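You operate a simulated robot arm through the tools that you are given. There is no shell and no other tool. Be economical: measure what you need, move in short steps, check, and stop when the job is done.

You run a simulated robot arm. Do the job below in one go: nothing can be reset, and whatever is moved stays where it is left.

JOB
Take the round silver tin and leave it on the yellow tile. Put one of the stage lamps from the top of the work bench on the clear end of the packing bench. Put two of the foam blocks from the top of the work bench on the green tile. Fetch the short teal box that says "1" from the top of the work bench and set it on the blue book. Put the blue socket block on the red tile. Pull the lid of the blue box open. Do these in any order. Set down upright: round silver tin, stage lamp, short teal box.

It is judged by the outcome, as a careful person would: the job done as asked, and still so three seconds after it is handed in. It fails if anything else is knocked over, pushed out of place, dropped, spilled or broken. Lids that push on must go on centred and level and be pressed home; caps that screw on are set level and turned clockwise until they are tight.

ROBOT AND FRAMES
A 7-joint arm with a two-finger gripper on a trunk, on a base that drives. Base frame: it is fixed to the floor where the robot stands at the start and does not move with it; the origin is under the middle of the robot, x ahead of it, y to its left, z up; the surface under the hand at the start is at about z = 0.86. Lengths are in m, angles in rad, forces in N, time in s.
With the tool pointing down near the work surface it reaches from about 0.3 to 0.76 m from the robot's upright axis, wherever it stands. Its first joint turns from -2.897 to 2.897 rad. Places, roughly: blue book [0.75, 0.75, 0.75]; blue socket block (6x20x5 cm) [-3.8, -4.6, 0.3]; clear end of the packing bench [2.3, 4, 0.9]; foam block (5x6x3 cm) [0.4, 1, 0.9]; green tile (18x18x3 cm) [0.4, 1.3, 0.9]; lid of the blue box [0.9, 1.4, 0.9]; red tile (18x18x3 cm) [-3.8, -7.7, 0.4]; round silver tin (8x7x8 cm) [0.5, 0.1, 0.9]; short teal box [0.5, 1, 1]; stage lamp [0.5, 0.25, 1]; yellow tile (18x18x3 cm) [0.4, 0.4, 0.9]. Payload 1.71 kg.
The TCP is the grasp point between the finger pads, 0.02 m short of the fingertips. In the tool frame z runs along the fingers and y along their closing line. Largest opening 0.096 m; the body of the gripper starts 0.113 m behind the TCP.
Orientation is that of the tool frame in the base frame, as [roll, pitch, yaw] about the fixed x, y, z axes, in that order (R = Rz(yaw) Ry(pitch) Rx(roll)). With the fingers straight down and closing along the base's y, the tool's x points along the base's -x, its y along +y and its z along -z.

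CONTROLS
- The arm moves only by the tool move_arm. Its argument "plan" is a list of rows, each an object of numbers (a shift or turn left out is 0, a gripper value left out holds the last): "tx", "ty", "tz": the shift along the base's x, y, z in units of 30 mm (1.0 is 30 mm); "ax", "ay", "az": the turn, a rotation vector about the base's x, y, z in units of 8 degrees (1.0 is 8 degrees). In form: [{"tx": .., "ty": .., "tz": .., "ax": .., "ay": .., "az": ..}, ...]. A call has 1 to 8 rows; each row shifts and turns the commanded pose from where the row before left it. "gripper" is the finger opening in m, from 0 to 0.096, set as the call begins (left out, the last holds). A call with a number of a shift or a turn outside -1 to 1 is refused whole. Each row takes 0.2 s and may step no farther than 0.05 m and 0.15 rad from the row before; otherwise, or with a gripper value out of range, the whole call is refused. Where a pose cannot be reached the arm comes as near as it can. A force on the tool above 40 N (or 10 N above the force at the start of the call, whichever is more), or a blocked arm, ends the call early, and 0.2 s more pass. The fingers move at their own pace (about 0.153 m/s each) and stop on an object; they squeeze with about 24 N. The grip force told is the motor's: it shows also when the fingers shut on nothing. Time passes only in rows, and 0.2 s behind the last, so rows that do not move let the fingers close. It gives the time, the measured TCP pose, the force on the tool (base axes), the opening and the grip force at its end, in the units of the frame above (readings bear some noise), with the torque about the TCP (base axes, N m) and any sound that the robot's microphone picked up.
- Cameras (640 x 400 px; columns grow to the right, rows downward): "scene" is now at [0.029, 0.2002, 1.573]; the picture's right is [0.56, -0.83, -0.01], its down [-0.62, -0.41, -0.67] and it looks along [0.55, 0.38, -0.74] (base axes); focal length 255 px, centre (320, 200). "wrist" rides on the gripper at [0.066, 0.014, -0.145] in the tool frame; the picture's right is [-0.21, 0.98, 0.00], its down [-0.88, -0.18, -0.45] and it looks along [-0.44, -0.09, 0.90] (tool axes); focal length 275 px, centre (320, 200). There is no depth. A picture from a camera that has moved, and an enlarged one, comes with that camera's place and axes in the base frame and with its lens.
- grab_frame(camera): a new picture of that camera. No time passes.
- raise_lower(by): slides the trunk up (or, below 0, down) by that many m; the arm and the scene camera ride with it, the base frame stays. It gives what a move gives, with no picture.
- roll_base(legs): drives the robot by 1 to 6 legs, each [ahead, turn to the left] in m and rad, along the robot's own axes; the way and the turn of a leg run together, so that a leg with both is an arc; at most 1.5 m and 3.142 rad a leg. The arm and the cameras ride along, it lands a little off, and it stops where it bumps. It gives what a move gives.
- turn_head(pan, tilt): turns the head with the scene camera to pan (to the left, within 2.705 rad either way) and tilt (down, from -0.506 to 1.204), counted from straight ahead of the robot. It gives what a move gives.
- enlarge(camera, box): a new picture of the part [left, top, right, bottom] of that camera's present view, enlarged. No time passes.
- close_job(): hands the job in; it is judged then, once.

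Go step by step. Nothing tells you exact positions but the pictures and the camera data: compare them with the known pose of the tool, close in by small moves and look again before you grip or let go. The budget is 196 turns and 166 pictures, counting those below and the enlarged ones. Unless the task says otherwise, let go and move clear before handing in, and close with one line.

The tools are called after "Request:" as a command line: name --argument value ..., lists and objects as JSON in quotes. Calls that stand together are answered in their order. move_arm: Moves the arm, as the interface text tells. Its arguments: {"type":"object","properties":{"plan":{"type":"array","items":{"type":"object","properties":{"tx":{"type":"number"},"ty":{"type":"number"},"tz":{"type":"number"},"ax":{"type":"number"},"ay":{"type":"number"},"az":{"type":"number"}}}},"gripper":{"type":"number"}},"required":["plan"]} The other tools are called the same way: raise_lower (by) slides the trunk up or down; roll_base (legs) drives the base; turn_head (pan, tilt) turns the head that bears the scene camera; grab_frame (camera) takes a picture; enlarge (camera, box) takes an enlarged picture of a part of a camera's view; close_job () hands the job in.

At the start:

```text
clock: 0.0
tcp_pos: [0.4413, 0.2743, 1.1367]
orientation: [3.141, -0.002, -3.141]
wrist_force: [-0.3, -0.1, -0.3]
ft_torque: [0.0, -0.01, 0.02]
gripper_width: 0.0959
finger_force: 0.0
trunk travel left (down, up): [-0.175, 0.211]
robot x, y, heading: [-0.0026, 0.0013, -0.004]
head pan, tilt: [0.59, 0.826]
```

scene: 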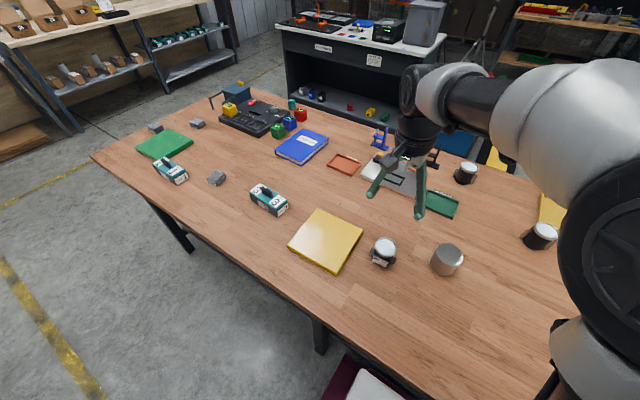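
wrist: 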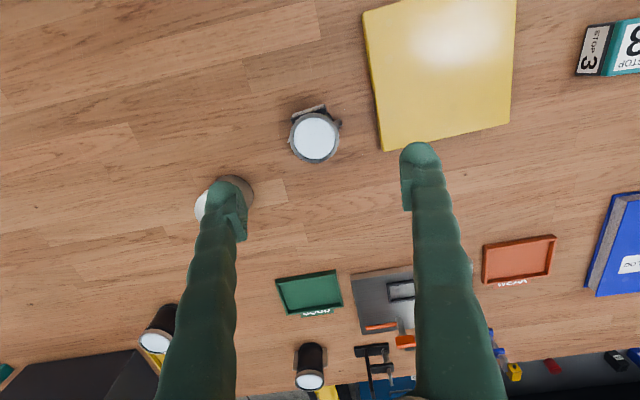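

I see the work bench with the silver tin, the yellow tile, lamps and boxes. I'll look closer at the details before moving.

Request:
enlarge --camera "scene" --box '[90, 70, 350, 232]'

Request:
enlarge --camera "scene" --box '[280, 130, 600, 330]'

```text
2.46 times, centred on (220, 151) of scene
camera zoom: at [0.029, 0.2002, 1.573], right [0.56, -0.83, -0.01], down [-0.62, -0.41, -0.67], along [0.55, 0.38, -0.74], focal length 627 px, centre (566, 321)
```

zoom: 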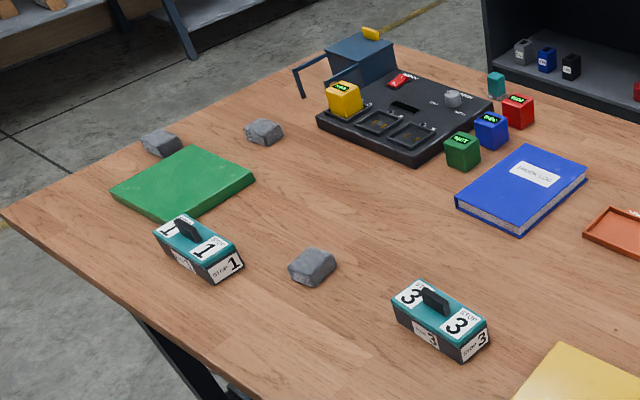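

```text
2.00 times, centred on (440, 230) of scene
camera zoom: at [0.029, 0.2002, 1.573], right [0.56, -0.83, -0.01], down [-0.62, -0.41, -0.67], along [0.55, 0.38, -0.74], focal length 510 px, centre (80, 140)
```

zoom: 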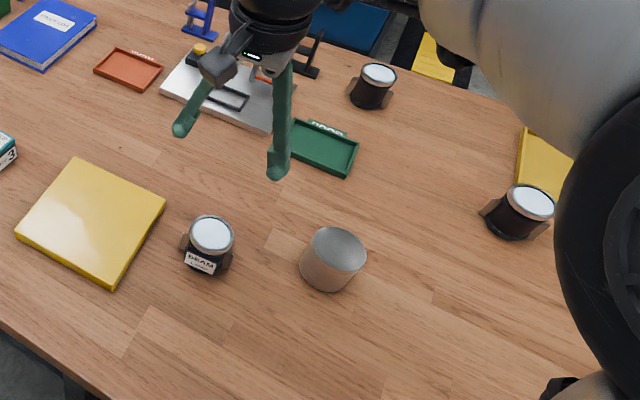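

The tin is at about (0.53, 0.11), the "BEAM" lamp at about (0.45, 0.265) and the yellow tile at about (0.40, 0.44). I'll start with the tin, moving above it to look again.

Request:
move_arm --plan '[{"tx": 0.4, "ty": -0.91}, {"tx": 0.4, "ty": -0.91}, {"tx": 0.4, "ty": -0.91}, {"tx": 0.4, "ty": -0.91}, {"tx": 0.4, "ty": -0.91}, {"tx": 0.4, "ty": -0.91}, {"tz": -0.5}, {}]'

Request:
grab_frame --camera "wrist"

Request:
grab_frame --camera "scene"

```text
clock: 1.8
tcp_pos: [0.4958, 0.1119, 1.1298]
orientation: [3.14, 0.014, -3.142]
wrist_force: [-0.3, 0.1, 0.4]
ft_torque: [0.0, -0.04, 0.01]
gripper_width: 0.096
finger_force: 0.1
trunk travel left (down, up): [-0.175, 0.211]
robot x, y, heading: [-0.0007, 0.0027, -0.001]
head pan, tilt: [0.59, 0.826]
```

```text
161 pictures are left
camera wrist: at [0.429, 0.126, 1.2735], right [0.21, 0.98, 0.0], down [0.87, -0.18, 0.46], along [0.45, -0.09, -0.89], focal length 275 px, centre (320, 200)
```

wrist: 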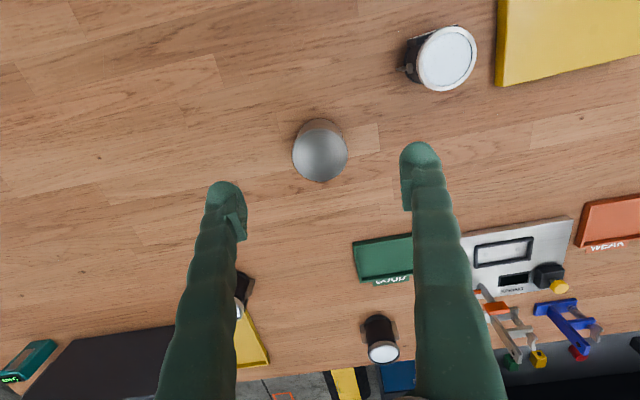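

```text
160 pictures are left
camera scene: at [0.0288, 0.2003, 1.573], right [0.56, -0.83, -0.01], down [-0.62, -0.41, -0.67], along [0.55, 0.38, -0.74], focal length 255 px, centre (320, 200)
```

scene: 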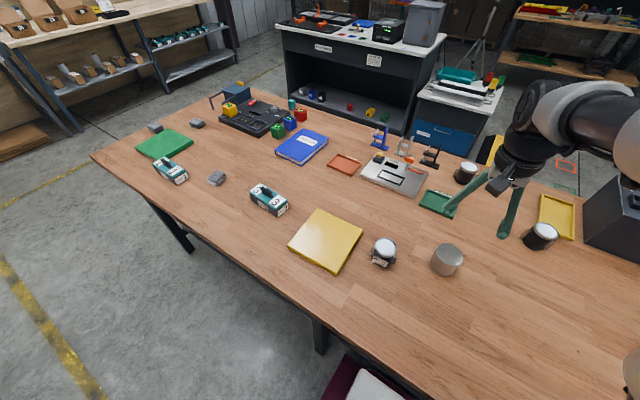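

The tin's top is at about (0.538, 0.106). I'll shift over it and come partway down, then check.

Request:
move_arm --plan '[{"tx": 0.4, "ty": -0.1}, {"tx": 0.4, "ty": -0.1}, {"tz": -0.9}, {"tz": -0.9}, {"tz": -0.9}, {"tz": -0.9}, {}, {}]'

Request:
grab_frame --camera "wrist"

Request:
enlarge --camera "scene" --box '[380, 170, 540, 290]'

```text
clock: 3.6
tcp_pos: [0.5193, 0.1043, 1.0204]
orientation: [3.14, 0.015, -3.141]
wrist_force: [0.7, -0.1, -0.2]
ft_torque: [-0.03, 0.0, 0.02]
gripper_width: 0.0961
finger_force: 0.1
trunk travel left (down, up): [-0.175, 0.211]
robot x, y, heading: [-0.0022, -0.0003, -0.001]
head pan, tilt: [0.59, 0.826]
```

```text
159 pictures are left
camera wrist: at [0.4526, 0.1183, 1.1645], right [0.21, 0.98, 0.0], down [0.87, -0.18, 0.46], along [0.45, -0.09, -0.89], focal length 275 px, centre (320, 200)
```

wrist: 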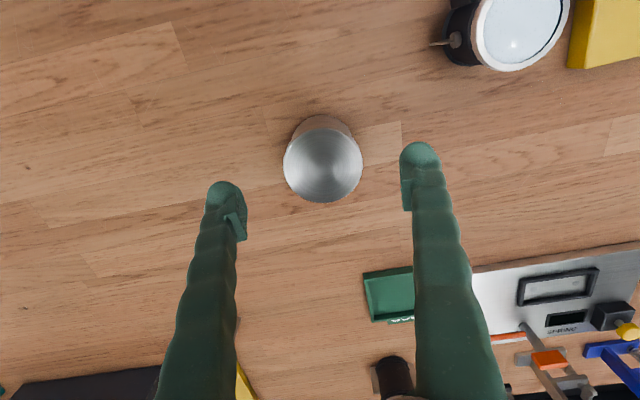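

```text
3.33 times, centred on (460, 230) of scene
camera zoom: at [0.0291, 0.2001, 1.5731], right [0.56, -0.83, -0.01], down [-0.62, -0.41, -0.67], along [0.55, 0.38, -0.74], focal length 850 px, centre (-147, 100)
```

zoom: 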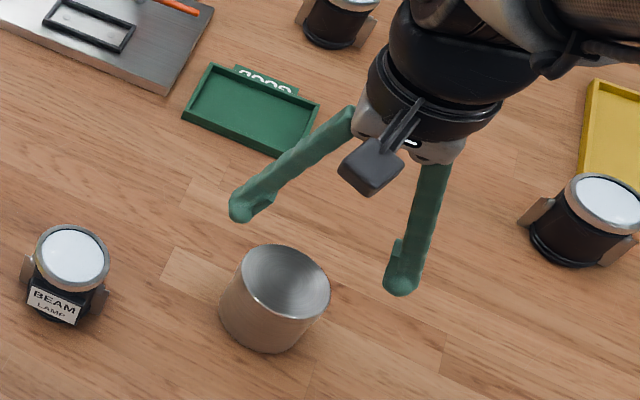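

The fingers straddle the tin in y, and x is about 13 mm short. I'll correct that and go down.

Request:
move_arm --plan '[{"tx": 0.45}, {"tz": -0.8}, {"tz": -0.8}, {"tz": -0.8}, {}, {}]'

Request:
grab_frame --camera "wrist"

Request:
enlarge --camera "scene" --box '[380, 170, 540, 290]'

```text
clock: 5.0
tcp_pos: [0.5339, 0.105, 0.9465]
orientation: [3.141, 0.016, 3.141]
wrist_force: [-0.2, 0.1, 0.2]
ft_torque: [0.0, 0.0, 0.0]
gripper_width: 0.096
finger_force: 0.1
trunk travel left (down, up): [-0.175, 0.211]
robot x, y, heading: [-0.0006, -0.0011, 0.001]
head pan, tilt: [0.59, 0.826]
```

```text
157 pictures are left
camera wrist: at [0.4666, 0.1181, 1.0918], right [0.21, 0.98, 0.0], down [0.87, -0.18, 0.46], along [0.45, -0.09, -0.89], focal length 275 px, centre (320, 200)
```

wrist: 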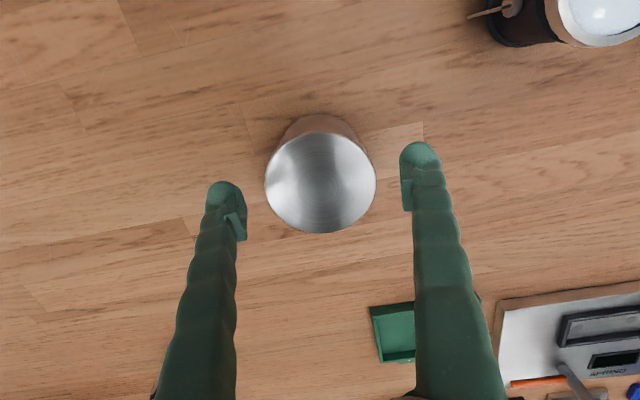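

```text
3.33 times, centred on (460, 230) of scene
camera zoom: at [0.0291, 0.2001, 1.5731], right [0.56, -0.83, -0.01], down [-0.62, -0.41, -0.67], along [0.55, 0.38, -0.74], focal length 850 px, centre (-147, 100)
```

zoom: 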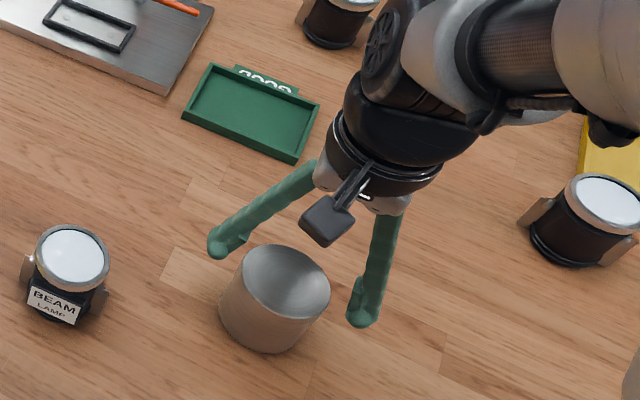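

The tin is centred between the fingers. I'll lower to about 0.90 and grip.

Request:
move_arm --plan '[{"tz": -0.8}, {"tz": -0.9}, {}, {}]'

Request:
move_arm --plan '[{}, {}, {}, {}]' --gripper 0.05

```text
clock: 6.0
tcp_pos: [0.5337, 0.1036, 0.8961]
orientation: [-3.141, 0.015, -3.141]
wrist_force: [0.4, -0.2, -0.4]
ft_torque: [0.02, -0.02, 0.01]
gripper_width: 0.0962
finger_force: 0.0
trunk travel left (down, up): [-0.175, 0.211]
robot x, y, heading: [0.0023, 0.0008, -0.003]
head pan, tilt: [0.59, 0.826]
```

```text
clock: 7.0
tcp_pos: [0.5331, 0.1052, 0.8973]
orientation: [3.141, 0.015, -3.141]
wrist_force: [-0.5, -1.7, 1.7]
ft_torque: [0.06, -0.02, -0.04]
gripper_width: 0.0808
finger_force: 23.9
trunk travel left (down, up): [-0.175, 0.211]
robot x, y, heading: [-0.0006, -0.0005, 0.004]
head pan, tilt: [0.59, 0.826]
```

Gripped (width 0.081). Now I'll lift it well clear of the lamp.

Request:
move_arm --plan '[{"tz": 0.5}, {"tz": 1}, {"tz": 1}, {"tz": 1}, {"tz": 1}, {"tz": 1}, {"tz": 1}, {}]'

Request:
move_arm --plan '[{"tx": -0.55, "ty": 1}, {"tx": -0.55, "ty": 1}, {"tx": -0.55, "ty": 1}, {"tx": -0.55, "ty": 1}, {"tx": -0.55, "ty": 1}, {"tx": -0.55, "ty": 1}, {"tx": -0.55, "ty": 1}, {"tx": -0.55, "ty": 1}]'

Request:
move_arm --plan '[{"ty": 1}, {"ty": 1}, {"ty": 1}, {}, {}]'

Request:
grab_frame --camera "scene"

Request:
grab_frame --camera "wrist"

```text
clock: 8.8
tcp_pos: [0.5349, 0.1039, 1.0928]
orientation: [3.141, 0.015, -3.142]
wrist_force: [0.4, 0.2, -3.8]
ft_torque: [-0.02, 0.03, -0.01]
gripper_width: 0.0811
finger_force: 23.5
trunk travel left (down, up): [-0.175, 0.211]
robot x, y, heading: [-0.0031, 0.001, -0.003]
head pan, tilt: [0.59, 0.826]
```

```text
clock: 10.6
tcp_pos: [0.4023, 0.3449, 1.0904]
orientation: [3.141, 0.014, 3.141]
wrist_force: [0.6, -0.3, -2.6]
ft_torque: [-0.02, 0.04, -0.03]
gripper_width: 0.081
finger_force: 24.1
trunk travel left (down, up): [-0.175, 0.211]
robot x, y, heading: [-0.001, 0.0012, 0.004]
head pan, tilt: [0.59, 0.826]
```

```text
clock: 11.8
tcp_pos: [0.4018, 0.4346, 1.0913]
orientation: [-3.141, 0.013, 3.141]
wrist_force: [0.4, 0.4, -2.6]
ft_torque: [0.01, 0.02, -0.02]
gripper_width: 0.0812
finger_force: 24.4
trunk travel left (down, up): [-0.175, 0.211]
robot x, y, heading: [0.0041, 0.0037, -0.002]
head pan, tilt: [0.59, 0.826]
```

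```text
155 pictures are left
camera scene: at [0.0292, 0.1999, 1.5731], right [0.56, -0.83, -0.01], down [-0.62, -0.41, -0.67], along [0.55, 0.38, -0.74], focal length 255 px, centre (320, 200)
```

scene: 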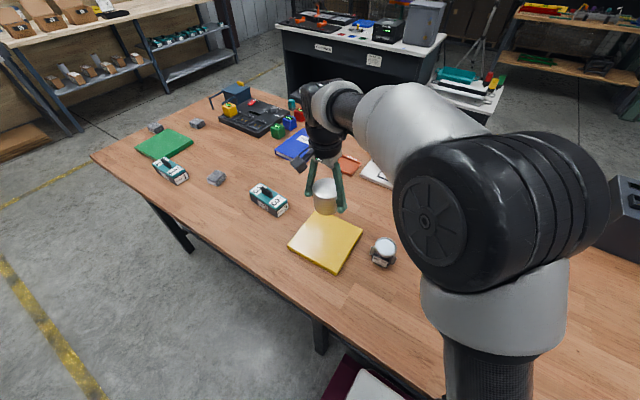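

```text
154 pictures are left
camera wrist: at [0.3342, 0.4484, 1.2353], right [0.21, 0.98, 0.0], down [0.87, -0.18, 0.46], along [0.45, -0.09, -0.89], focal length 275 px, centre (320, 200)
```

wrist: 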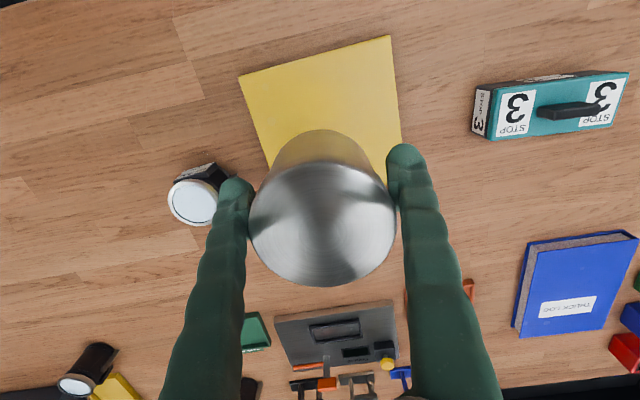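

The yellow tile's centre is about (0.415, 0.442). I'll lower the tin there gently.

Request:
move_arm --plan '[{"tx": 0.4, "ty": 0.2, "tz": -0.8}, {"tz": -1}, {"tz": -1}, {"tz": -1}, {"tz": -0.8}, {}, {}]'

Request:
enlarge --camera "scene" --box '[250, 160, 410, 280]'

```text
clock: 13.4
tcp_pos: [0.4131, 0.4418, 0.9527]
orientation: [3.141, 0.015, 3.141]
wrist_force: [-0.3, -0.1, -1.7]
ft_torque: [0.01, 0.02, 0.0]
gripper_width: 0.0806
finger_force: 24.9
trunk travel left (down, up): [-0.175, 0.211]
robot x, y, heading: [0.0031, -0.0011, 0.001]
head pan, tilt: [0.59, 0.826]
```

```text
3.33 times, centred on (330, 220) of scene
camera zoom: at [0.0291, 0.2002, 1.573], right [0.56, -0.83, -0.01], down [-0.62, -0.41, -0.67], along [0.55, 0.38, -0.74], focal length 850 px, centre (287, 133)
```

zoom: 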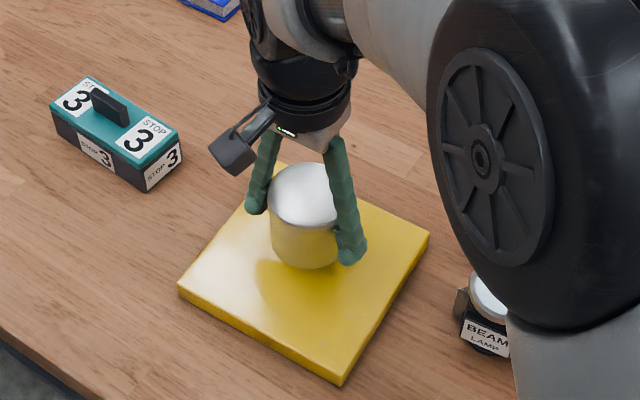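

Still about 2.5 cm above the tile and well centred. I'll lower in small steps until contact.

Request:
move_arm --plan '[{"tz": -0.25}, {"tz": -0.2}, {"tz": -0.15}, {"tz": -0.15}, {}]'

```text
clock: 14.6
tcp_pos: [0.4125, 0.4413, 0.9316]
orientation: [-3.14, 0.013, 3.141]
wrist_force: [0.0, 0.9, -1.7]
ft_torque: [0.02, 0.01, 0.0]
gripper_width: 0.0811
finger_force: 24.0
trunk travel left (down, up): [-0.175, 0.211]
robot x, y, heading: [-0.0027, 0.0021, -0.002]
head pan, tilt: [0.59, 0.826]
```

Request:
move_arm --plan '[{"tz": -0.1}, {}, {"tz": -0.1}, {}, {"tz": -0.05}, {}]'

Request:
enlarge --camera "scene" --box '[250, 160, 410, 280]'

```text
clock: 16.0
tcp_pos: [0.4142, 0.4417, 0.924]
orientation: [-3.14, 0.013, -3.141]
wrist_force: [0.6, -0.4, -2.3]
ft_torque: [-0.03, 0.03, 0.0]
gripper_width: 0.0813
finger_force: 24.6
trunk travel left (down, up): [-0.175, 0.211]
robot x, y, heading: [0.0015, -0.0041, 0.003]
head pan, tilt: [0.59, 0.826]
```

```text
3.33 times, centred on (330, 220) of scene
camera zoom: at [0.0291, 0.2004, 1.573], right [0.56, -0.83, -0.01], down [-0.62, -0.41, -0.67], along [0.55, 0.38, -0.74], focal length 850 px, centre (287, 133)
```

zoom: 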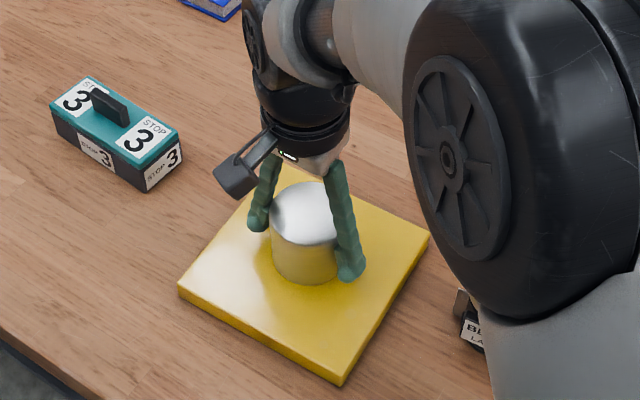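

No contact yet. I'll continue down gently.

Request:
move_arm --plan '[{"tz": -0.1}, {}, {"tz": -0.1}, {}]'

Request:
move_arm --plan '[{"tz": -0.07}, {}, {}]'

```text
clock: 17.0
tcp_pos: [0.413, 0.4411, 0.9187]
orientation: [3.137, 0.015, 3.142]
wrist_force: [2.2, 1.4, 20.0]
ft_torque: [-0.05, -0.11, -0.03]
gripper_width: 0.0811
finger_force: 24.1
trunk travel left (down, up): [-0.175, 0.211]
robot x, y, heading: [0.0001, -0.0013, -0.002]
head pan, tilt: [0.59, 0.826]
```

```text
clock: 17.8
tcp_pos: [0.4131, 0.4411, 0.9165]
orientation: [3.139, 0.017, 3.142]
wrist_force: [3.4, 5.3, 20.0]
ft_torque: [0.0, -0.14, 0.04]
gripper_width: 0.0812
finger_force: 24.0
trunk travel left (down, up): [-0.175, 0.211]
robot x, y, heading: [-0.0002, -0.001, 0.002]
head pan, tilt: [0.59, 0.826]
```

The tin is on the tile. I'll ease up slightly, then open and rise.

Request:
move_arm --plan '[{"tz": 0.06}, {}]'

Request:
move_arm --plan '[{}, {}, {}, {"tz": 0.5}, {"tz": 0.8}, {"tz": 1}, {"tz": 1}, {"tz": 1}]' --gripper 0.096

Request:
grab_frame --camera "wrist"

Request:
grab_frame --camera "scene"

```text
clock: 18.4
tcp_pos: [0.4127, 0.4392, 0.9176]
orientation: [-3.14, 0.011, -3.141]
wrist_force: [-0.1, 3.0, 3.7]
ft_torque: [0.15, -0.14, 0.07]
gripper_width: 0.0812
finger_force: 23.7
trunk travel left (down, up): [-0.175, 0.211]
robot x, y, heading: [-0.0015, -0.0, -0.004]
head pan, tilt: [0.59, 0.826]
```

```text
clock: 20.2
tcp_pos: [0.4128, 0.4406, 1.0488]
orientation: [3.141, 0.015, 3.141]
wrist_force: [-0.6, -0.3, 0.2]
ft_torque: [-0.02, -0.01, -0.03]
gripper_width: 0.0958
finger_force: 0.2
trunk travel left (down, up): [-0.175, 0.211]
robot x, y, heading: [-0.0011, -0.0014, -0.0]
head pan, tilt: [0.59, 0.826]
```

```text
151 pictures are left
camera wrist: at [0.3463, 0.4538, 1.1929], right [0.21, 0.98, 0.0], down [0.87, -0.18, 0.46], along [0.45, -0.09, -0.89], focal length 275 px, centre (320, 200)
```

wrist: 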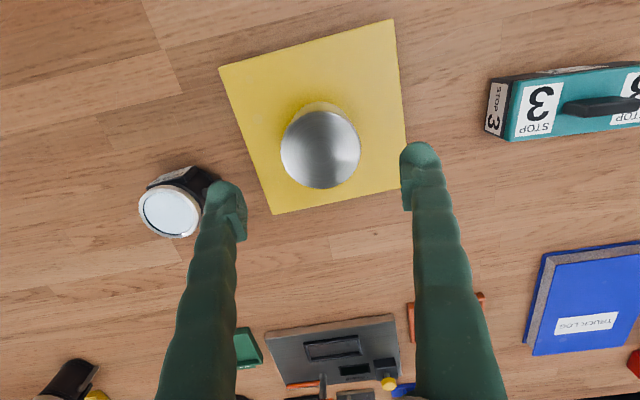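

```text
150 pictures are left
camera scene: at [0.0287, 0.2, 1.5731], right [0.56, -0.83, -0.01], down [-0.62, -0.41, -0.67], along [0.55, 0.38, -0.74], focal length 255 px, centre (320, 200)
```

scene: 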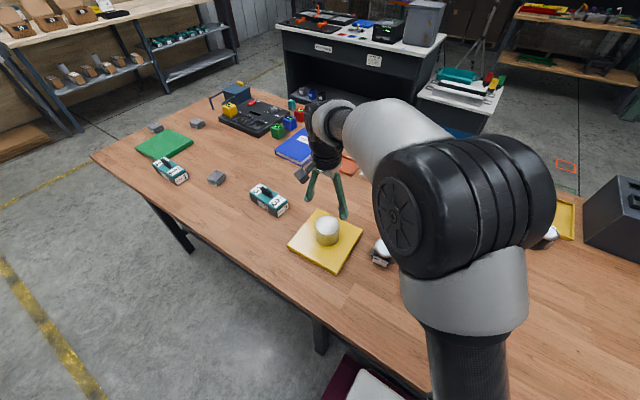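

The tin is standing on the yellow tile. Before driving along the bench, I'll raise the arm and look at the floor on the left.

Request:
move_arm --plan '[{"tz": 1, "tx": -0.3}, {"tz": 1, "tx": -0.3}, {"tz": 1, "tx": -0.3}, {"tz": 1, "tx": -0.3}, {}]'

Request:
turn_head --pan 1.4 --tilt 0.9

Request:
grab_frame --camera "scene"

```text
clock: 21.4
tcp_pos: [0.3787, 0.4419, 1.1675]
orientation: [3.141, 0.013, 3.141]
wrist_force: [0.1, 0.3, -0.3]
ft_torque: [0.0, 0.01, -0.01]
gripper_width: 0.0961
finger_force: 0.0
trunk travel left (down, up): [-0.175, 0.211]
robot x, y, heading: [-0.0035, 0.0026, -0.004]
head pan, tilt: [0.59, 0.826]
```

```text
clock: 22.5
tcp_pos: [0.3792, 0.443, 1.1658]
orientation: [3.141, 0.014, 3.141]
wrist_force: [-0.1, 0.0, 0.7]
ft_torque: [-0.02, -0.02, -0.03]
gripper_width: 0.096
finger_force: 0.0
trunk travel left (down, up): [-0.175, 0.211]
robot x, y, heading: [-0.004, 0.0015, 0.005]
head pan, tilt: [1.4, 0.901]
```

```text
149 pictures are left
camera scene: at [-0.0242, 0.2304, 1.5681], right [0.99, -0.17, -0.02], down [-0.14, -0.77, -0.62], along [0.09, 0.61, -0.79], focal length 255 px, centre (320, 200)
```

scene: 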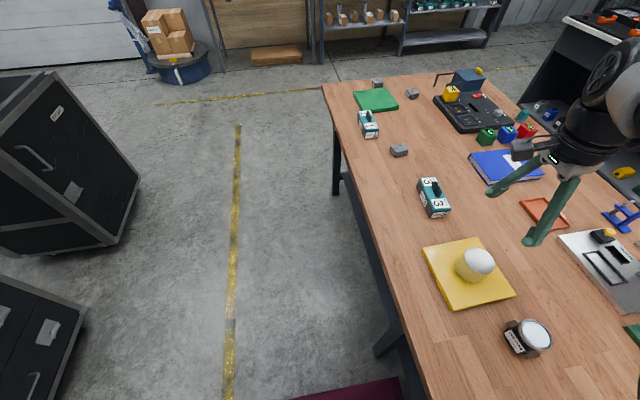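

The floor beside the bench is clear. I'll drive along it to y ≈ 0.95, which should put teal box 1, the foam, the green tile and the book in reach.

Request:
roll_base --legs '[[0, 1.571], [0.95, 0], [0, -1.571]]'

Request:
turn_head --pan 0.3 --tilt 0.8

Request:
grab_frame --camera "scene"

Request:
grab_frame --camera "wrist"

```text
clock: 23.9
tcp_pos: [0.3041, 0.466, 1.1799]
orientation: [3.141, 0.045, -3.061]
wrist_force: [-0.4, -0.2, 1.0]
ft_torque: [0.04, -0.14, 0.02]
gripper_width: 0.0957
finger_force: 0.1
trunk travel left (down, up): [-0.175, 0.211]
robot x, y, heading: [-0.0012, 0.0005, 0.076]
head pan, tilt: [1.4, 0.901]
stopped in leg 1: the robot was blocked; the commanded pose is now the measured one
```

```text
clock: 25.2
tcp_pos: [0.3083, 0.4664, 1.1769]
orientation: [3.141, 0.04, -3.062]
wrist_force: [0.2, -0.8, -0.4]
ft_torque: [0.03, 0.0, -0.01]
gripper_width: 0.0959
finger_force: 0.1
trunk travel left (down, up): [-0.175, 0.211]
robot x, y, heading: [-0.0039, 0.0031, 0.077]
head pan, tilt: [0.3, 0.799]
```

```text
148 pictures are left
camera scene: at [0.0228, 0.1823, 1.575], right [0.37, -0.93, 0.0], down [-0.68, -0.26, -0.69], along [0.64, 0.25, -0.73], focal length 255 px, centre (320, 200)
```

scene: 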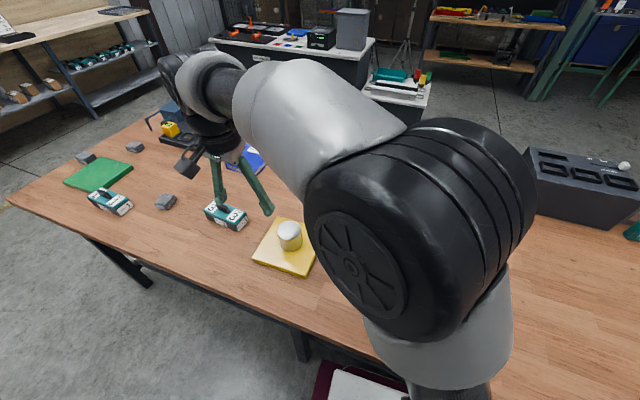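

```text
147 pictures are left
camera wrist: at [0.2357, 0.4754, 1.3189], right [0.13, 0.99, 0.01], down [0.87, -0.12, 0.48], along [0.48, -0.05, -0.88], focal length 275 px, centre (320, 200)
```

wrist: 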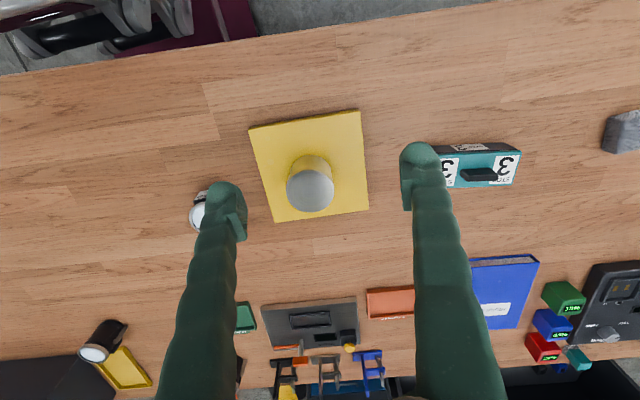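

The base bumps the bench when it turns, so I'll back away first, then turn and drive.

Request:
roll_base --legs '[[-0.35, 0], [0, 1.494], [0.92, 0], [0, -1.571], [0.33, 0]]'

Request:
grab_frame --camera "scene"

Request:
grab_frame --camera "wrist"

```text
clock: 42.9
tcp_pos: [0.3523, 1.3276, 1.1755]
orientation: [3.14, 0.042, 3.142]
wrist_force: [0.7, -0.1, -0.9]
ft_torque: [0.02, 0.03, -0.01]
gripper_width: 0.0961
finger_force: 0.0
trunk travel left (down, up): [-0.175, 0.211]
robot x, y, heading: [0.0042, 0.8853, 0.001]
head pan, tilt: [0.3, 0.799]
```

```text
146 pictures are left
camera scene: at [0.045, 1.0635, 1.5749], right [0.3, -0.96, 0.0], down [-0.7, -0.21, -0.69], along [0.65, 0.21, -0.73], focal length 255 px, centre (320, 200)
```

scene: 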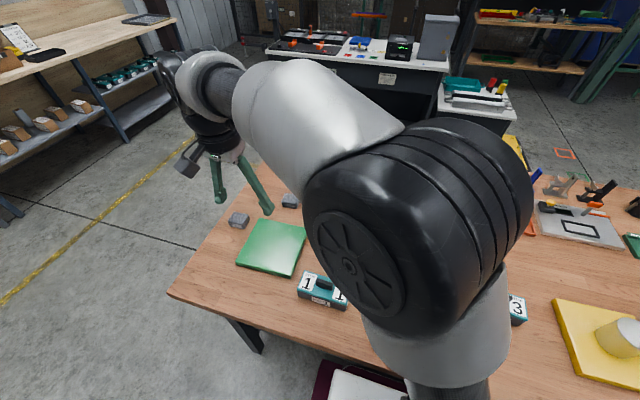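

```text
145 pictures are left
camera wrist: at [0.2805, 1.3411, 1.3187], right [0.21, 0.98, 0.01], down [0.86, -0.18, 0.48], along [0.47, -0.09, -0.88], focal length 275 px, centre (320, 200)
```

wrist: 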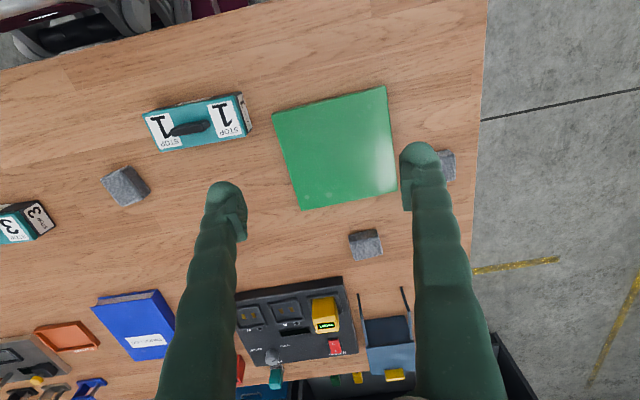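

The wrist picture shows foam A at about (0.41, 0.98), teal box 1 at about (0.33, 1.15) and the green tile at about (0.42, 1.34). First I'll go to foam A, turning about 10° to line up with it.

Request:
move_arm --plan '[{"ty": -1, "tx": 0.2, "ay": 0.3}, {"ty": -1, "tx": 0.2, "az": 0.6}, {"ty": -1, "tx": 0.2, "az": 0.6}, {"ty": -1, "tx": 0.2}, {"ty": -1, "tx": 0.2}, {"ty": -1, "tx": 0.2}, {"ty": -1, "tx": 0.2}, {"ty": -1, "tx": 0.2}]'

Request:
move_arm --plan '[{"ty": -1, "tx": 0.1}, {"ty": -1, "tx": 0.1}, {"ty": -1}, {"ty": -0.6, "tz": -1}, {"tz": -1}, {"tz": -1}, {}, {}]'

Request:
grab_frame --camera "wrist"

Request:
grab_frame --camera "scene"

```text
clock: 44.7
tcp_pos: [0.3795, 1.0872, 1.1822]
orientation: [-3.141, 0.017, -2.974]
wrist_force: [0.3, 0.3, -1.0]
ft_torque: [0.03, 0.02, -0.04]
gripper_width: 0.096
finger_force: 0.1
trunk travel left (down, up): [-0.175, 0.211]
robot x, y, heading: [0.0065, 0.8791, 0.002]
head pan, tilt: [0.3, 0.799]
```

```text
clock: 46.5
tcp_pos: [0.3865, 0.977, 1.0906]
orientation: [3.141, 0.016, -2.974]
wrist_force: [-0.3, 0.2, -0.4]
ft_torque: [0.0, 0.0, -0.02]
gripper_width: 0.0958
finger_force: 0.1
trunk travel left (down, up): [-0.175, 0.211]
robot x, y, heading: [0.0056, 0.8807, -0.0]
head pan, tilt: [0.3, 0.799]
```

```text
144 pictures are left
camera wrist: at [0.3165, 0.9804, 1.2352], right [0.04, 1.0, 0.0], down [0.89, -0.04, 0.46], along [0.46, -0.02, -0.89], focal length 275 px, centre (320, 200)
```

wrist: 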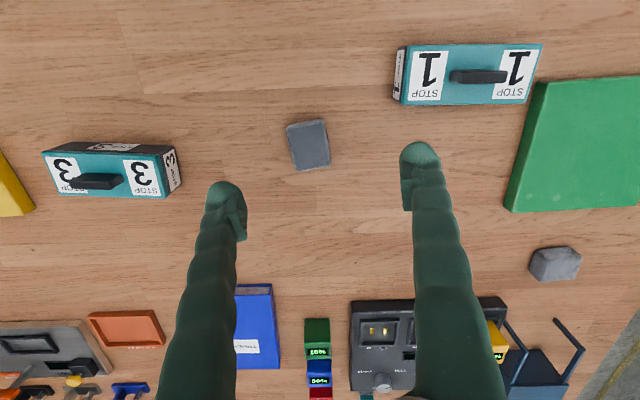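

```text
143 pictures are left
camera scene: at [0.0443, 1.0634, 1.575], right [0.3, -0.96, 0.0], down [-0.7, -0.21, -0.69], along [0.65, 0.21, -0.73], focal length 255 px, centre (320, 200)
```

scene: 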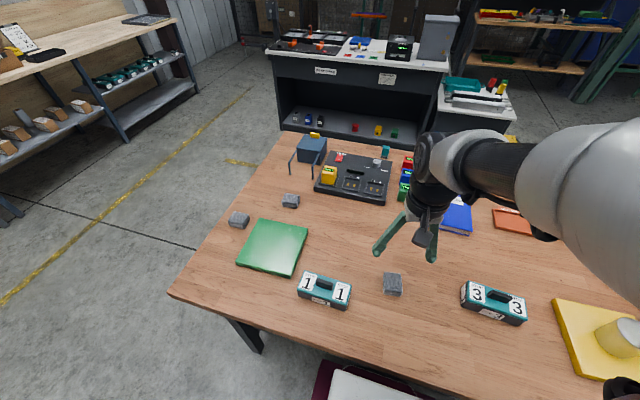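

Foam A is about 28 mm further in x and 15 mm to the right. I'll correct and descend partway.

Request:
move_arm --plan '[{"tx": 0.93, "ty": -0.5}, {"tz": -1}, {"tz": -1}, {"tz": -1}, {"tz": -1}, {}, {}]'

Request:
grab_frame --camera "wrist"

Request:
enlarge --camera "scene" --box '[320, 210, 480, 310]'

```text
clock: 48.1
tcp_pos: [0.4147, 0.9655, 0.9732]
orientation: [-3.141, 0.015, -2.974]
wrist_force: [-0.2, 0.1, 0.7]
ft_torque: [-0.01, 0.02, 0.01]
gripper_width: 0.0959
finger_force: 0.1
trunk travel left (down, up): [-0.175, 0.211]
robot x, y, heading: [0.005, 0.8868, -0.003]
head pan, tilt: [0.3, 0.799]
```

```text
142 pictures are left
camera wrist: at [0.3449, 0.9662, 1.1158], right [0.04, 1.0, 0.0], down [0.89, -0.04, 0.46], along [0.46, -0.01, -0.89], focal length 275 px, centre (320, 200)
```

wrist: 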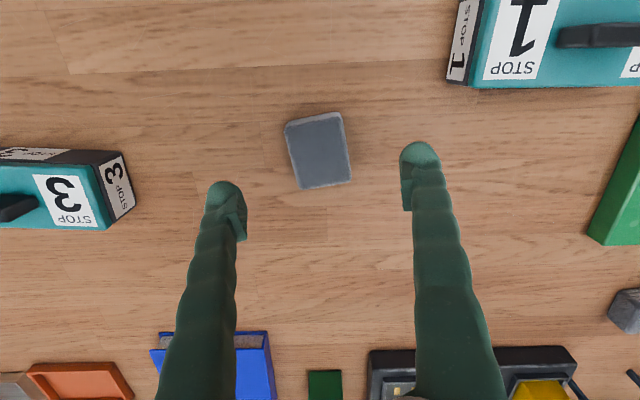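

```text
4.00 times, centred on (400, 260) of scene
camera zoom: at [0.0443, 1.0634, 1.575], right [0.3, -0.96, 0.0], down [-0.7, -0.21, -0.69], along [0.65, 0.21, -0.73], focal length 1020 px, centre (0, -40)
```

zoom: 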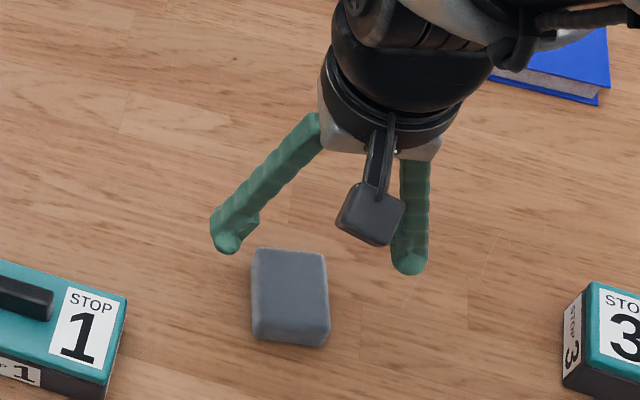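

Centred. I'll descend to just above the bench and close.

Request:
move_arm --plan '[{"tx": 0.1, "tz": -1}, {"tz": -1}, {"tz": -0.6}, {"tz": -0.3}, {}]'

Request:
move_arm --plan '[{}, {}, {}, {}]' --gripper 0.03

```text
clock: 49.3
tcp_pos: [0.4175, 0.9632, 0.8831]
orientation: [-3.14, 0.015, -2.976]
wrist_force: [0.1, 0.2, 0.1]
ft_torque: [0.0, -0.01, 0.0]
gripper_width: 0.0959
finger_force: 0.1
trunk travel left (down, up): [-0.175, 0.211]
robot x, y, heading: [0.0067, 0.8851, -0.001]
head pan, tilt: [0.3, 0.799]
```

```text
clock: 50.3
tcp_pos: [0.4172, 0.9625, 0.8837]
orientation: [3.14, 0.017, -2.976]
wrist_force: [0.7, 0.6, -0.4]
ft_torque: [0.0, 0.02, -0.01]
gripper_width: 0.0481
finger_force: 24.2
trunk travel left (down, up): [-0.175, 0.211]
robot x, y, heading: [0.0007, 0.8861, -0.001]
head pan, tilt: [0.3, 0.799]
```

The foam is gripped. I'll lift it and carry it over to the green tile's right half.

Request:
move_arm --plan '[{"tz": 1}, {"tz": 1}, {"tz": 1}, {"tz": 1}, {"tz": 1}, {"tz": 1}, {"ty": 1}, {"ty": 1}]'

Request:
move_arm --plan '[{"ty": 1}, {"ty": 1}, {"ty": 1}, {"ty": 1}, {"ty": 1}, {"ty": 1}, {"ty": 1}, {"ty": 1}]'

Request:
move_arm --plan '[{"ty": 1, "tx": -0.5}, {}, {}]'

Request:
grab_frame --camera "wrist"

Request:
grab_frame --camera "scene"

```text
clock: 52.1
tcp_pos: [0.4173, 1.0238, 1.0656]
orientation: [-3.141, 0.015, -2.973]
wrist_force: [0.1, 1.1, -0.3]
ft_torque: [-0.02, 0.0, 0.01]
gripper_width: 0.0479
finger_force: 24.4
trunk travel left (down, up): [-0.175, 0.211]
robot x, y, heading: [0.0068, 0.8815, -0.001]
head pan, tilt: [0.3, 0.799]
```

```text
clock: 53.9
tcp_pos: [0.4174, 1.266, 1.0634]
orientation: [-3.141, 0.016, -2.976]
wrist_force: [-0.9, 0.3, -0.3]
ft_torque: [-0.01, -0.01, 0.06]
gripper_width: 0.0479
finger_force: 24.4
trunk travel left (down, up): [-0.175, 0.211]
robot x, y, heading: [0.0028, 0.8846, -0.0]
head pan, tilt: [0.3, 0.799]
```

```text
clock: 54.7
tcp_pos: [0.4043, 1.2936, 1.0646]
orientation: [3.141, 0.014, -2.973]
wrist_force: [-0.2, 0.0, 0.7]
ft_torque: [0.03, -0.01, 0.02]
gripper_width: 0.0476
finger_force: 23.9
trunk travel left (down, up): [-0.175, 0.211]
robot x, y, heading: [0.0026, 0.8816, 0.001]
head pan, tilt: [0.3, 0.799]
```

```text
140 pictures are left
camera wrist: at [0.3358, 1.2952, 1.2077], right [0.04, 1.0, 0.0], down [0.89, -0.04, 0.46], along [0.46, -0.01, -0.89], focal length 275 px, centre (320, 200)
```

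wrist: 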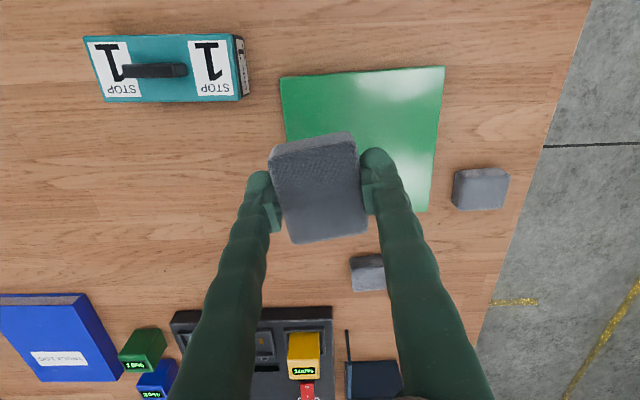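

```text
139 pictures are left
camera scene: at [0.0443, 1.0628, 1.575], right [0.3, -0.96, -0.01], down [-0.7, -0.21, -0.69], along [0.65, 0.21, -0.73], focal length 255 px, centre (320, 200)
```

scene: 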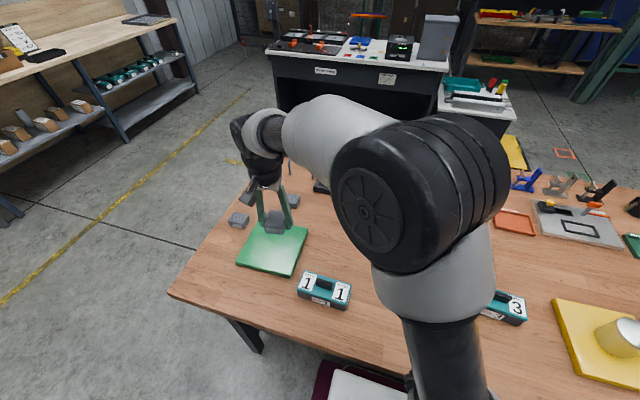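

The green tile spans about x 0.35–0.525, y 1.255–1.43. I'll lower the foam at (0.42, 1.295).

Request:
move_arm --plan '[{"tx": 0.5, "ty": 0.1, "tz": -1}, {"tz": -1}, {"tz": -1}, {"tz": -1}, {"tz": -0.6}, {}, {}]'

Request:
move_arm --plan '[{"tz": -0.2}, {}, {"tz": -0.15}, {}, {"tz": -0.1}, {}]'

Request:
enlarge --camera "scene" --box '[200, 180, 360, 280]'

```text
clock: 56.3
tcp_pos: [0.4191, 1.2979, 0.9266]
orientation: [3.141, 0.016, -2.975]
wrist_force: [-0.3, -0.2, -0.7]
ft_torque: [0.0, 0.01, -0.01]
gripper_width: 0.048
finger_force: 23.7
trunk travel left (down, up): [-0.175, 0.211]
robot x, y, heading: [0.0031, 0.8842, -0.001]
head pan, tilt: [0.3, 0.799]
```

```text
clock: 57.7
tcp_pos: [0.4175, 1.2958, 0.9143]
orientation: [-3.141, 0.016, -2.974]
wrist_force: [0.1, -0.3, -0.4]
ft_torque: [-0.02, -0.01, 0.0]
gripper_width: 0.0479
finger_force: 24.4
trunk travel left (down, up): [-0.175, 0.211]
robot x, y, heading: [0.0045, 0.8847, -0.002]
head pan, tilt: [0.3, 0.799]
```

```text
4.00 times, centred on (280, 230) of scene
camera zoom: at [0.0443, 1.0635, 1.575], right [0.3, -0.96, 0.0], down [-0.7, -0.21, -0.69], along [0.65, 0.21, -0.73], focal length 1020 px, centre (480, 80)
```

zoom: 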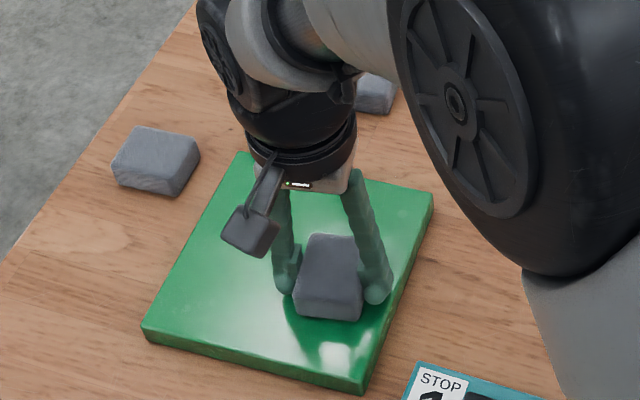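

Request:
move_arm --plan '[{"tz": -0.1}, {}, {"tz": -0.1}, {}]'

Request:
move_arm --plan '[{"tz": -0.1}, {}, {}]'

```text
clock: 58.7
tcp_pos: [0.4181, 1.2983, 0.9086]
orientation: [3.14, 0.017, -2.974]
wrist_force: [0.8, 0.9, 5.5]
ft_torque: [-0.01, 0.05, 0.0]
gripper_width: 0.0476
finger_force: 24.0
trunk travel left (down, up): [-0.175, 0.211]
robot x, y, heading: [0.0047, 0.8817, 0.002]
head pan, tilt: [0.3, 0.799]
```

```text
clock: 59.5
tcp_pos: [0.4181, 1.2974, 0.9058]
orientation: [3.139, 0.02, -2.975]
wrist_force: [0.9, 3.1, 31.9]
ft_torque: [0.05, 0.09, -0.02]
gripper_width: 0.0482
finger_force: 24.4
trunk travel left (down, up): [-0.175, 0.211]
robot x, y, heading: [0.0042, 0.8845, -0.005]
head pan, tilt: [0.3, 0.799]
```

Foam A is resting on the tile. I'll release it, rise, and go above teal box 1 while turning the gripper 90°.

Request:
move_arm --plan '[{"tz": 0.1}, {}]'

Request:
move_arm --plan '[{}, {}, {"tz": 0.5}, {"tz": 1}, {"tz": 1}, {"tz": 1}, {"tz": 1}, {"tz": 1}]' --gripper 0.075

Request:
move_arm --plan '[{"az": 1, "ty": -0.47, "tx": -0.26, "tz": 0.5}, {"az": 1, "ty": -0.47, "tx": -0.26}, {"az": 1, "ty": -0.47, "tx": -0.26}, {"az": 1, "ty": -0.47, "tx": -0.26}, {"az": 1, "ty": -0.47, "tx": -0.26}, {"az": 1, "ty": -0.47, "tx": -0.26}, {"az": 1, "ty": -0.47, "tx": -0.26}, {"az": 1, "ty": -0.47, "tx": -0.26}]'

Request:
move_arm --plan '[{"az": 1, "ty": -0.47, "tx": -0.26}, {"az": 1, "ty": -0.47, "tx": -0.26}, {}, {}]'

Request:
grab_frame --camera "wrist"

Request:
grab_frame --camera "scene"

```text
clock: 60.1
tcp_pos: [0.4175, 1.2965, 0.9067]
orientation: [3.141, 0.014, -2.974]
wrist_force: [3.6, 4.1, 14.9]
ft_torque: [0.2, -0.14, 0.01]
gripper_width: 0.0479
finger_force: 23.4
trunk travel left (down, up): [-0.175, 0.211]
robot x, y, heading: [0.0031, 0.881, -0.007]
head pan, tilt: [0.3, 0.799]
```

```text
clock: 61.9
tcp_pos: [0.4184, 1.2965, 1.0725]
orientation: [-3.141, 0.017, -2.974]
wrist_force: [-0.2, -0.4, 0.7]
ft_torque: [0.01, -0.01, 0.0]
gripper_width: 0.0752
finger_force: 0.0
trunk travel left (down, up): [-0.175, 0.211]
robot x, y, heading: [0.0016, 0.8827, 0.004]
head pan, tilt: [0.3, 0.799]
```

```text
clock: 63.7
tcp_pos: [0.3544, 1.1849, 1.0879]
orientation: [3.141, 0.016, -1.854]
wrist_force: [0.4, -0.9, -0.1]
ft_torque: [0.03, -0.02, 0.0]
gripper_width: 0.0751
finger_force: 0.1
trunk travel left (down, up): [-0.175, 0.211]
robot x, y, heading: [0.0052, 0.8854, -0.004]
head pan, tilt: [0.3, 0.799]
```

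```text
clock: 64.7
tcp_pos: [0.3395, 1.157, 1.0867]
orientation: [-3.139, 0.018, -1.577]
wrist_force: [0.1, -0.7, -1.1]
ft_torque: [-0.03, 0.0, -0.04]
gripper_width: 0.075
finger_force: 0.0
trunk travel left (down, up): [-0.175, 0.211]
robot x, y, heading: [0.0009, 0.8828, 0.001]
head pan, tilt: [0.3, 0.799]
```

```text
137 pictures are left
camera wrist: at [0.3263, 1.0874, 1.2316], right [-0.98, 0.21, 0.0], down [0.19, 0.87, 0.46], along [0.09, 0.45, -0.89], focal length 275 px, centre (320, 200)
```

wrist: 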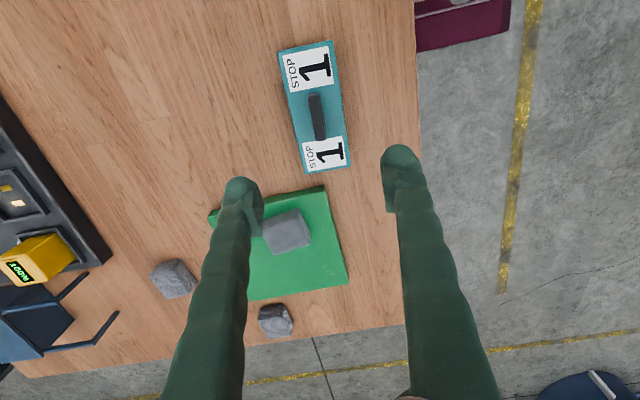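

```text
136 pictures are left
camera scene: at [0.0442, 1.0634, 1.575], right [0.3, -0.96, 0.0], down [-0.7, -0.21, -0.69], along [0.65, 0.21, -0.73], focal length 255 px, centre (320, 200)
```

scene: 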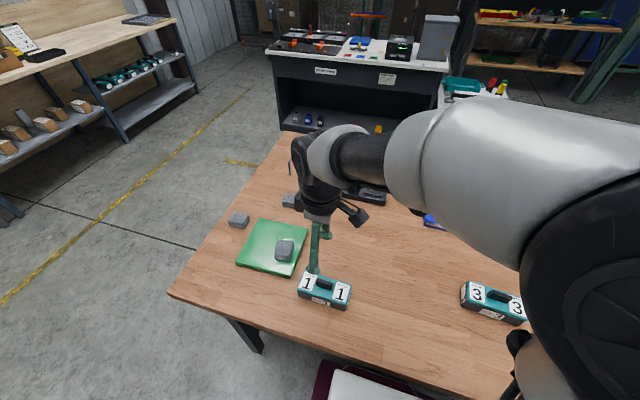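

Foam A sits well on the tile. Box 1 is at about (0.341, 1.137), its long side nearly along y and about 6 cm wide. I'll open, line up and come down partway.

Request:
move_arm --plan '[{"ty": -0.67, "tx": 0.05, "az": -0.4}, {"tz": -1}, {"tz": -1}, {"tz": -1}, {"tz": -0.5}, {}, {}]' --gripper 0.096

Request:
grab_frame --camera "wrist"

Request:
enlarge --camera "scene" --box '[250, 220, 410, 320]'

```text
clock: 66.3
tcp_pos: [0.3411, 1.1346, 0.9834]
orientation: [3.139, 0.016, -1.633]
wrist_force: [-0.3, -0.2, -0.2]
ft_torque: [0.0, 0.0, 0.03]
gripper_width: 0.0958
finger_force: 0.0
trunk travel left (down, up): [-0.175, 0.211]
robot x, y, heading: [0.0025, 0.8784, 0.0]
head pan, tilt: [0.3, 0.799]
```

```text
135 pictures are left
camera wrist: at [0.3228, 1.069, 1.1262], right [-0.96, 0.27, 0.0], down [0.24, 0.86, 0.46], along [0.12, 0.44, -0.89], focal length 275 px, centre (320, 200)
```

wrist: 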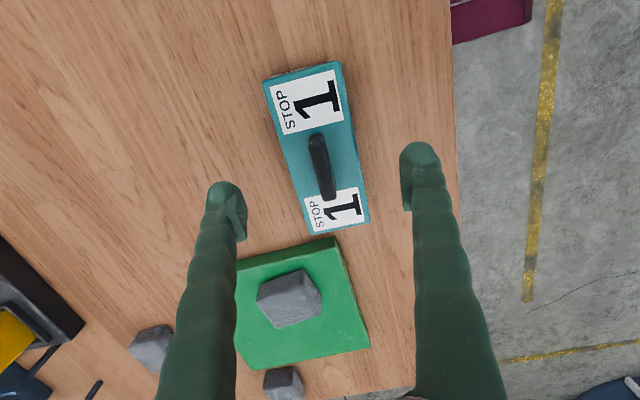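

```text
4.00 times, centred on (330, 270) of scene
camera zoom: at [0.0443, 1.0634, 1.575], right [0.3, -0.96, 0.0], down [-0.7, -0.21, -0.69], along [0.65, 0.21, -0.73], focal length 1020 px, centre (280, -80)
```

zoom: 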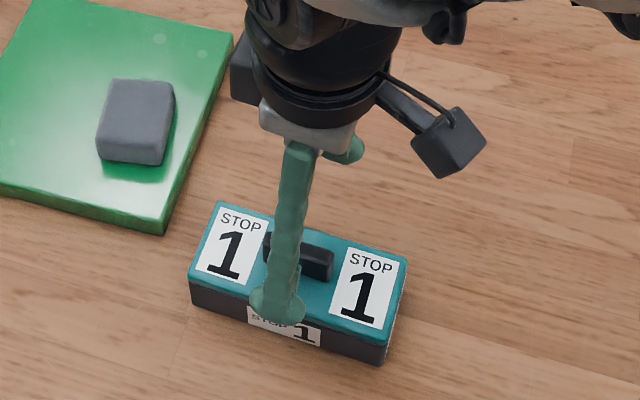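

Aligned. I'll descend around the box and grip it.

Request:
move_arm --plan '[{"az": 0.2, "tz": -0.8}, {"tz": -0.8}, {"tz": -0.8}, {"tz": -0.8}, {}, {}]'

Request:
move_arm --plan '[{}, {}, {}, {}]' --gripper 0.04

Request:
grab_frame --camera "scene"

```text
clock: 67.7
tcp_pos: [0.342, 1.1355, 0.8853]
orientation: [3.139, 0.016, -1.607]
wrist_force: [0.0, -0.8, 0.0]
ft_torque: [0.0, 0.01, 0.01]
gripper_width: 0.0958
finger_force: 0.0
trunk travel left (down, up): [-0.175, 0.211]
robot x, y, heading: [0.0044, 0.8847, 0.004]
head pan, tilt: [0.3, 0.799]
```

```text
clock: 68.7
tcp_pos: [0.3423, 1.135, 0.8866]
orientation: [3.14, 0.017, -1.606]
wrist_force: [-1.2, -0.1, 1.0]
ft_torque: [-0.07, 0.01, 0.04]
gripper_width: 0.0672
finger_force: 24.0
trunk travel left (down, up): [-0.175, 0.211]
robot x, y, heading: [0.0043, 0.8877, -0.001]
head pan, tilt: [0.3, 0.799]
```

```text
133 pictures are left
camera scene: at [0.0441, 1.0634, 1.575], right [0.3, -0.96, 0.0], down [-0.7, -0.21, -0.69], along [0.65, 0.21, -0.73], focal length 255 px, centre (320, 200)
```

scene: 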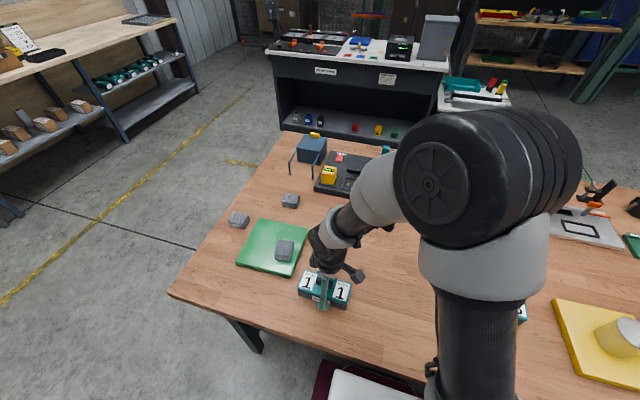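

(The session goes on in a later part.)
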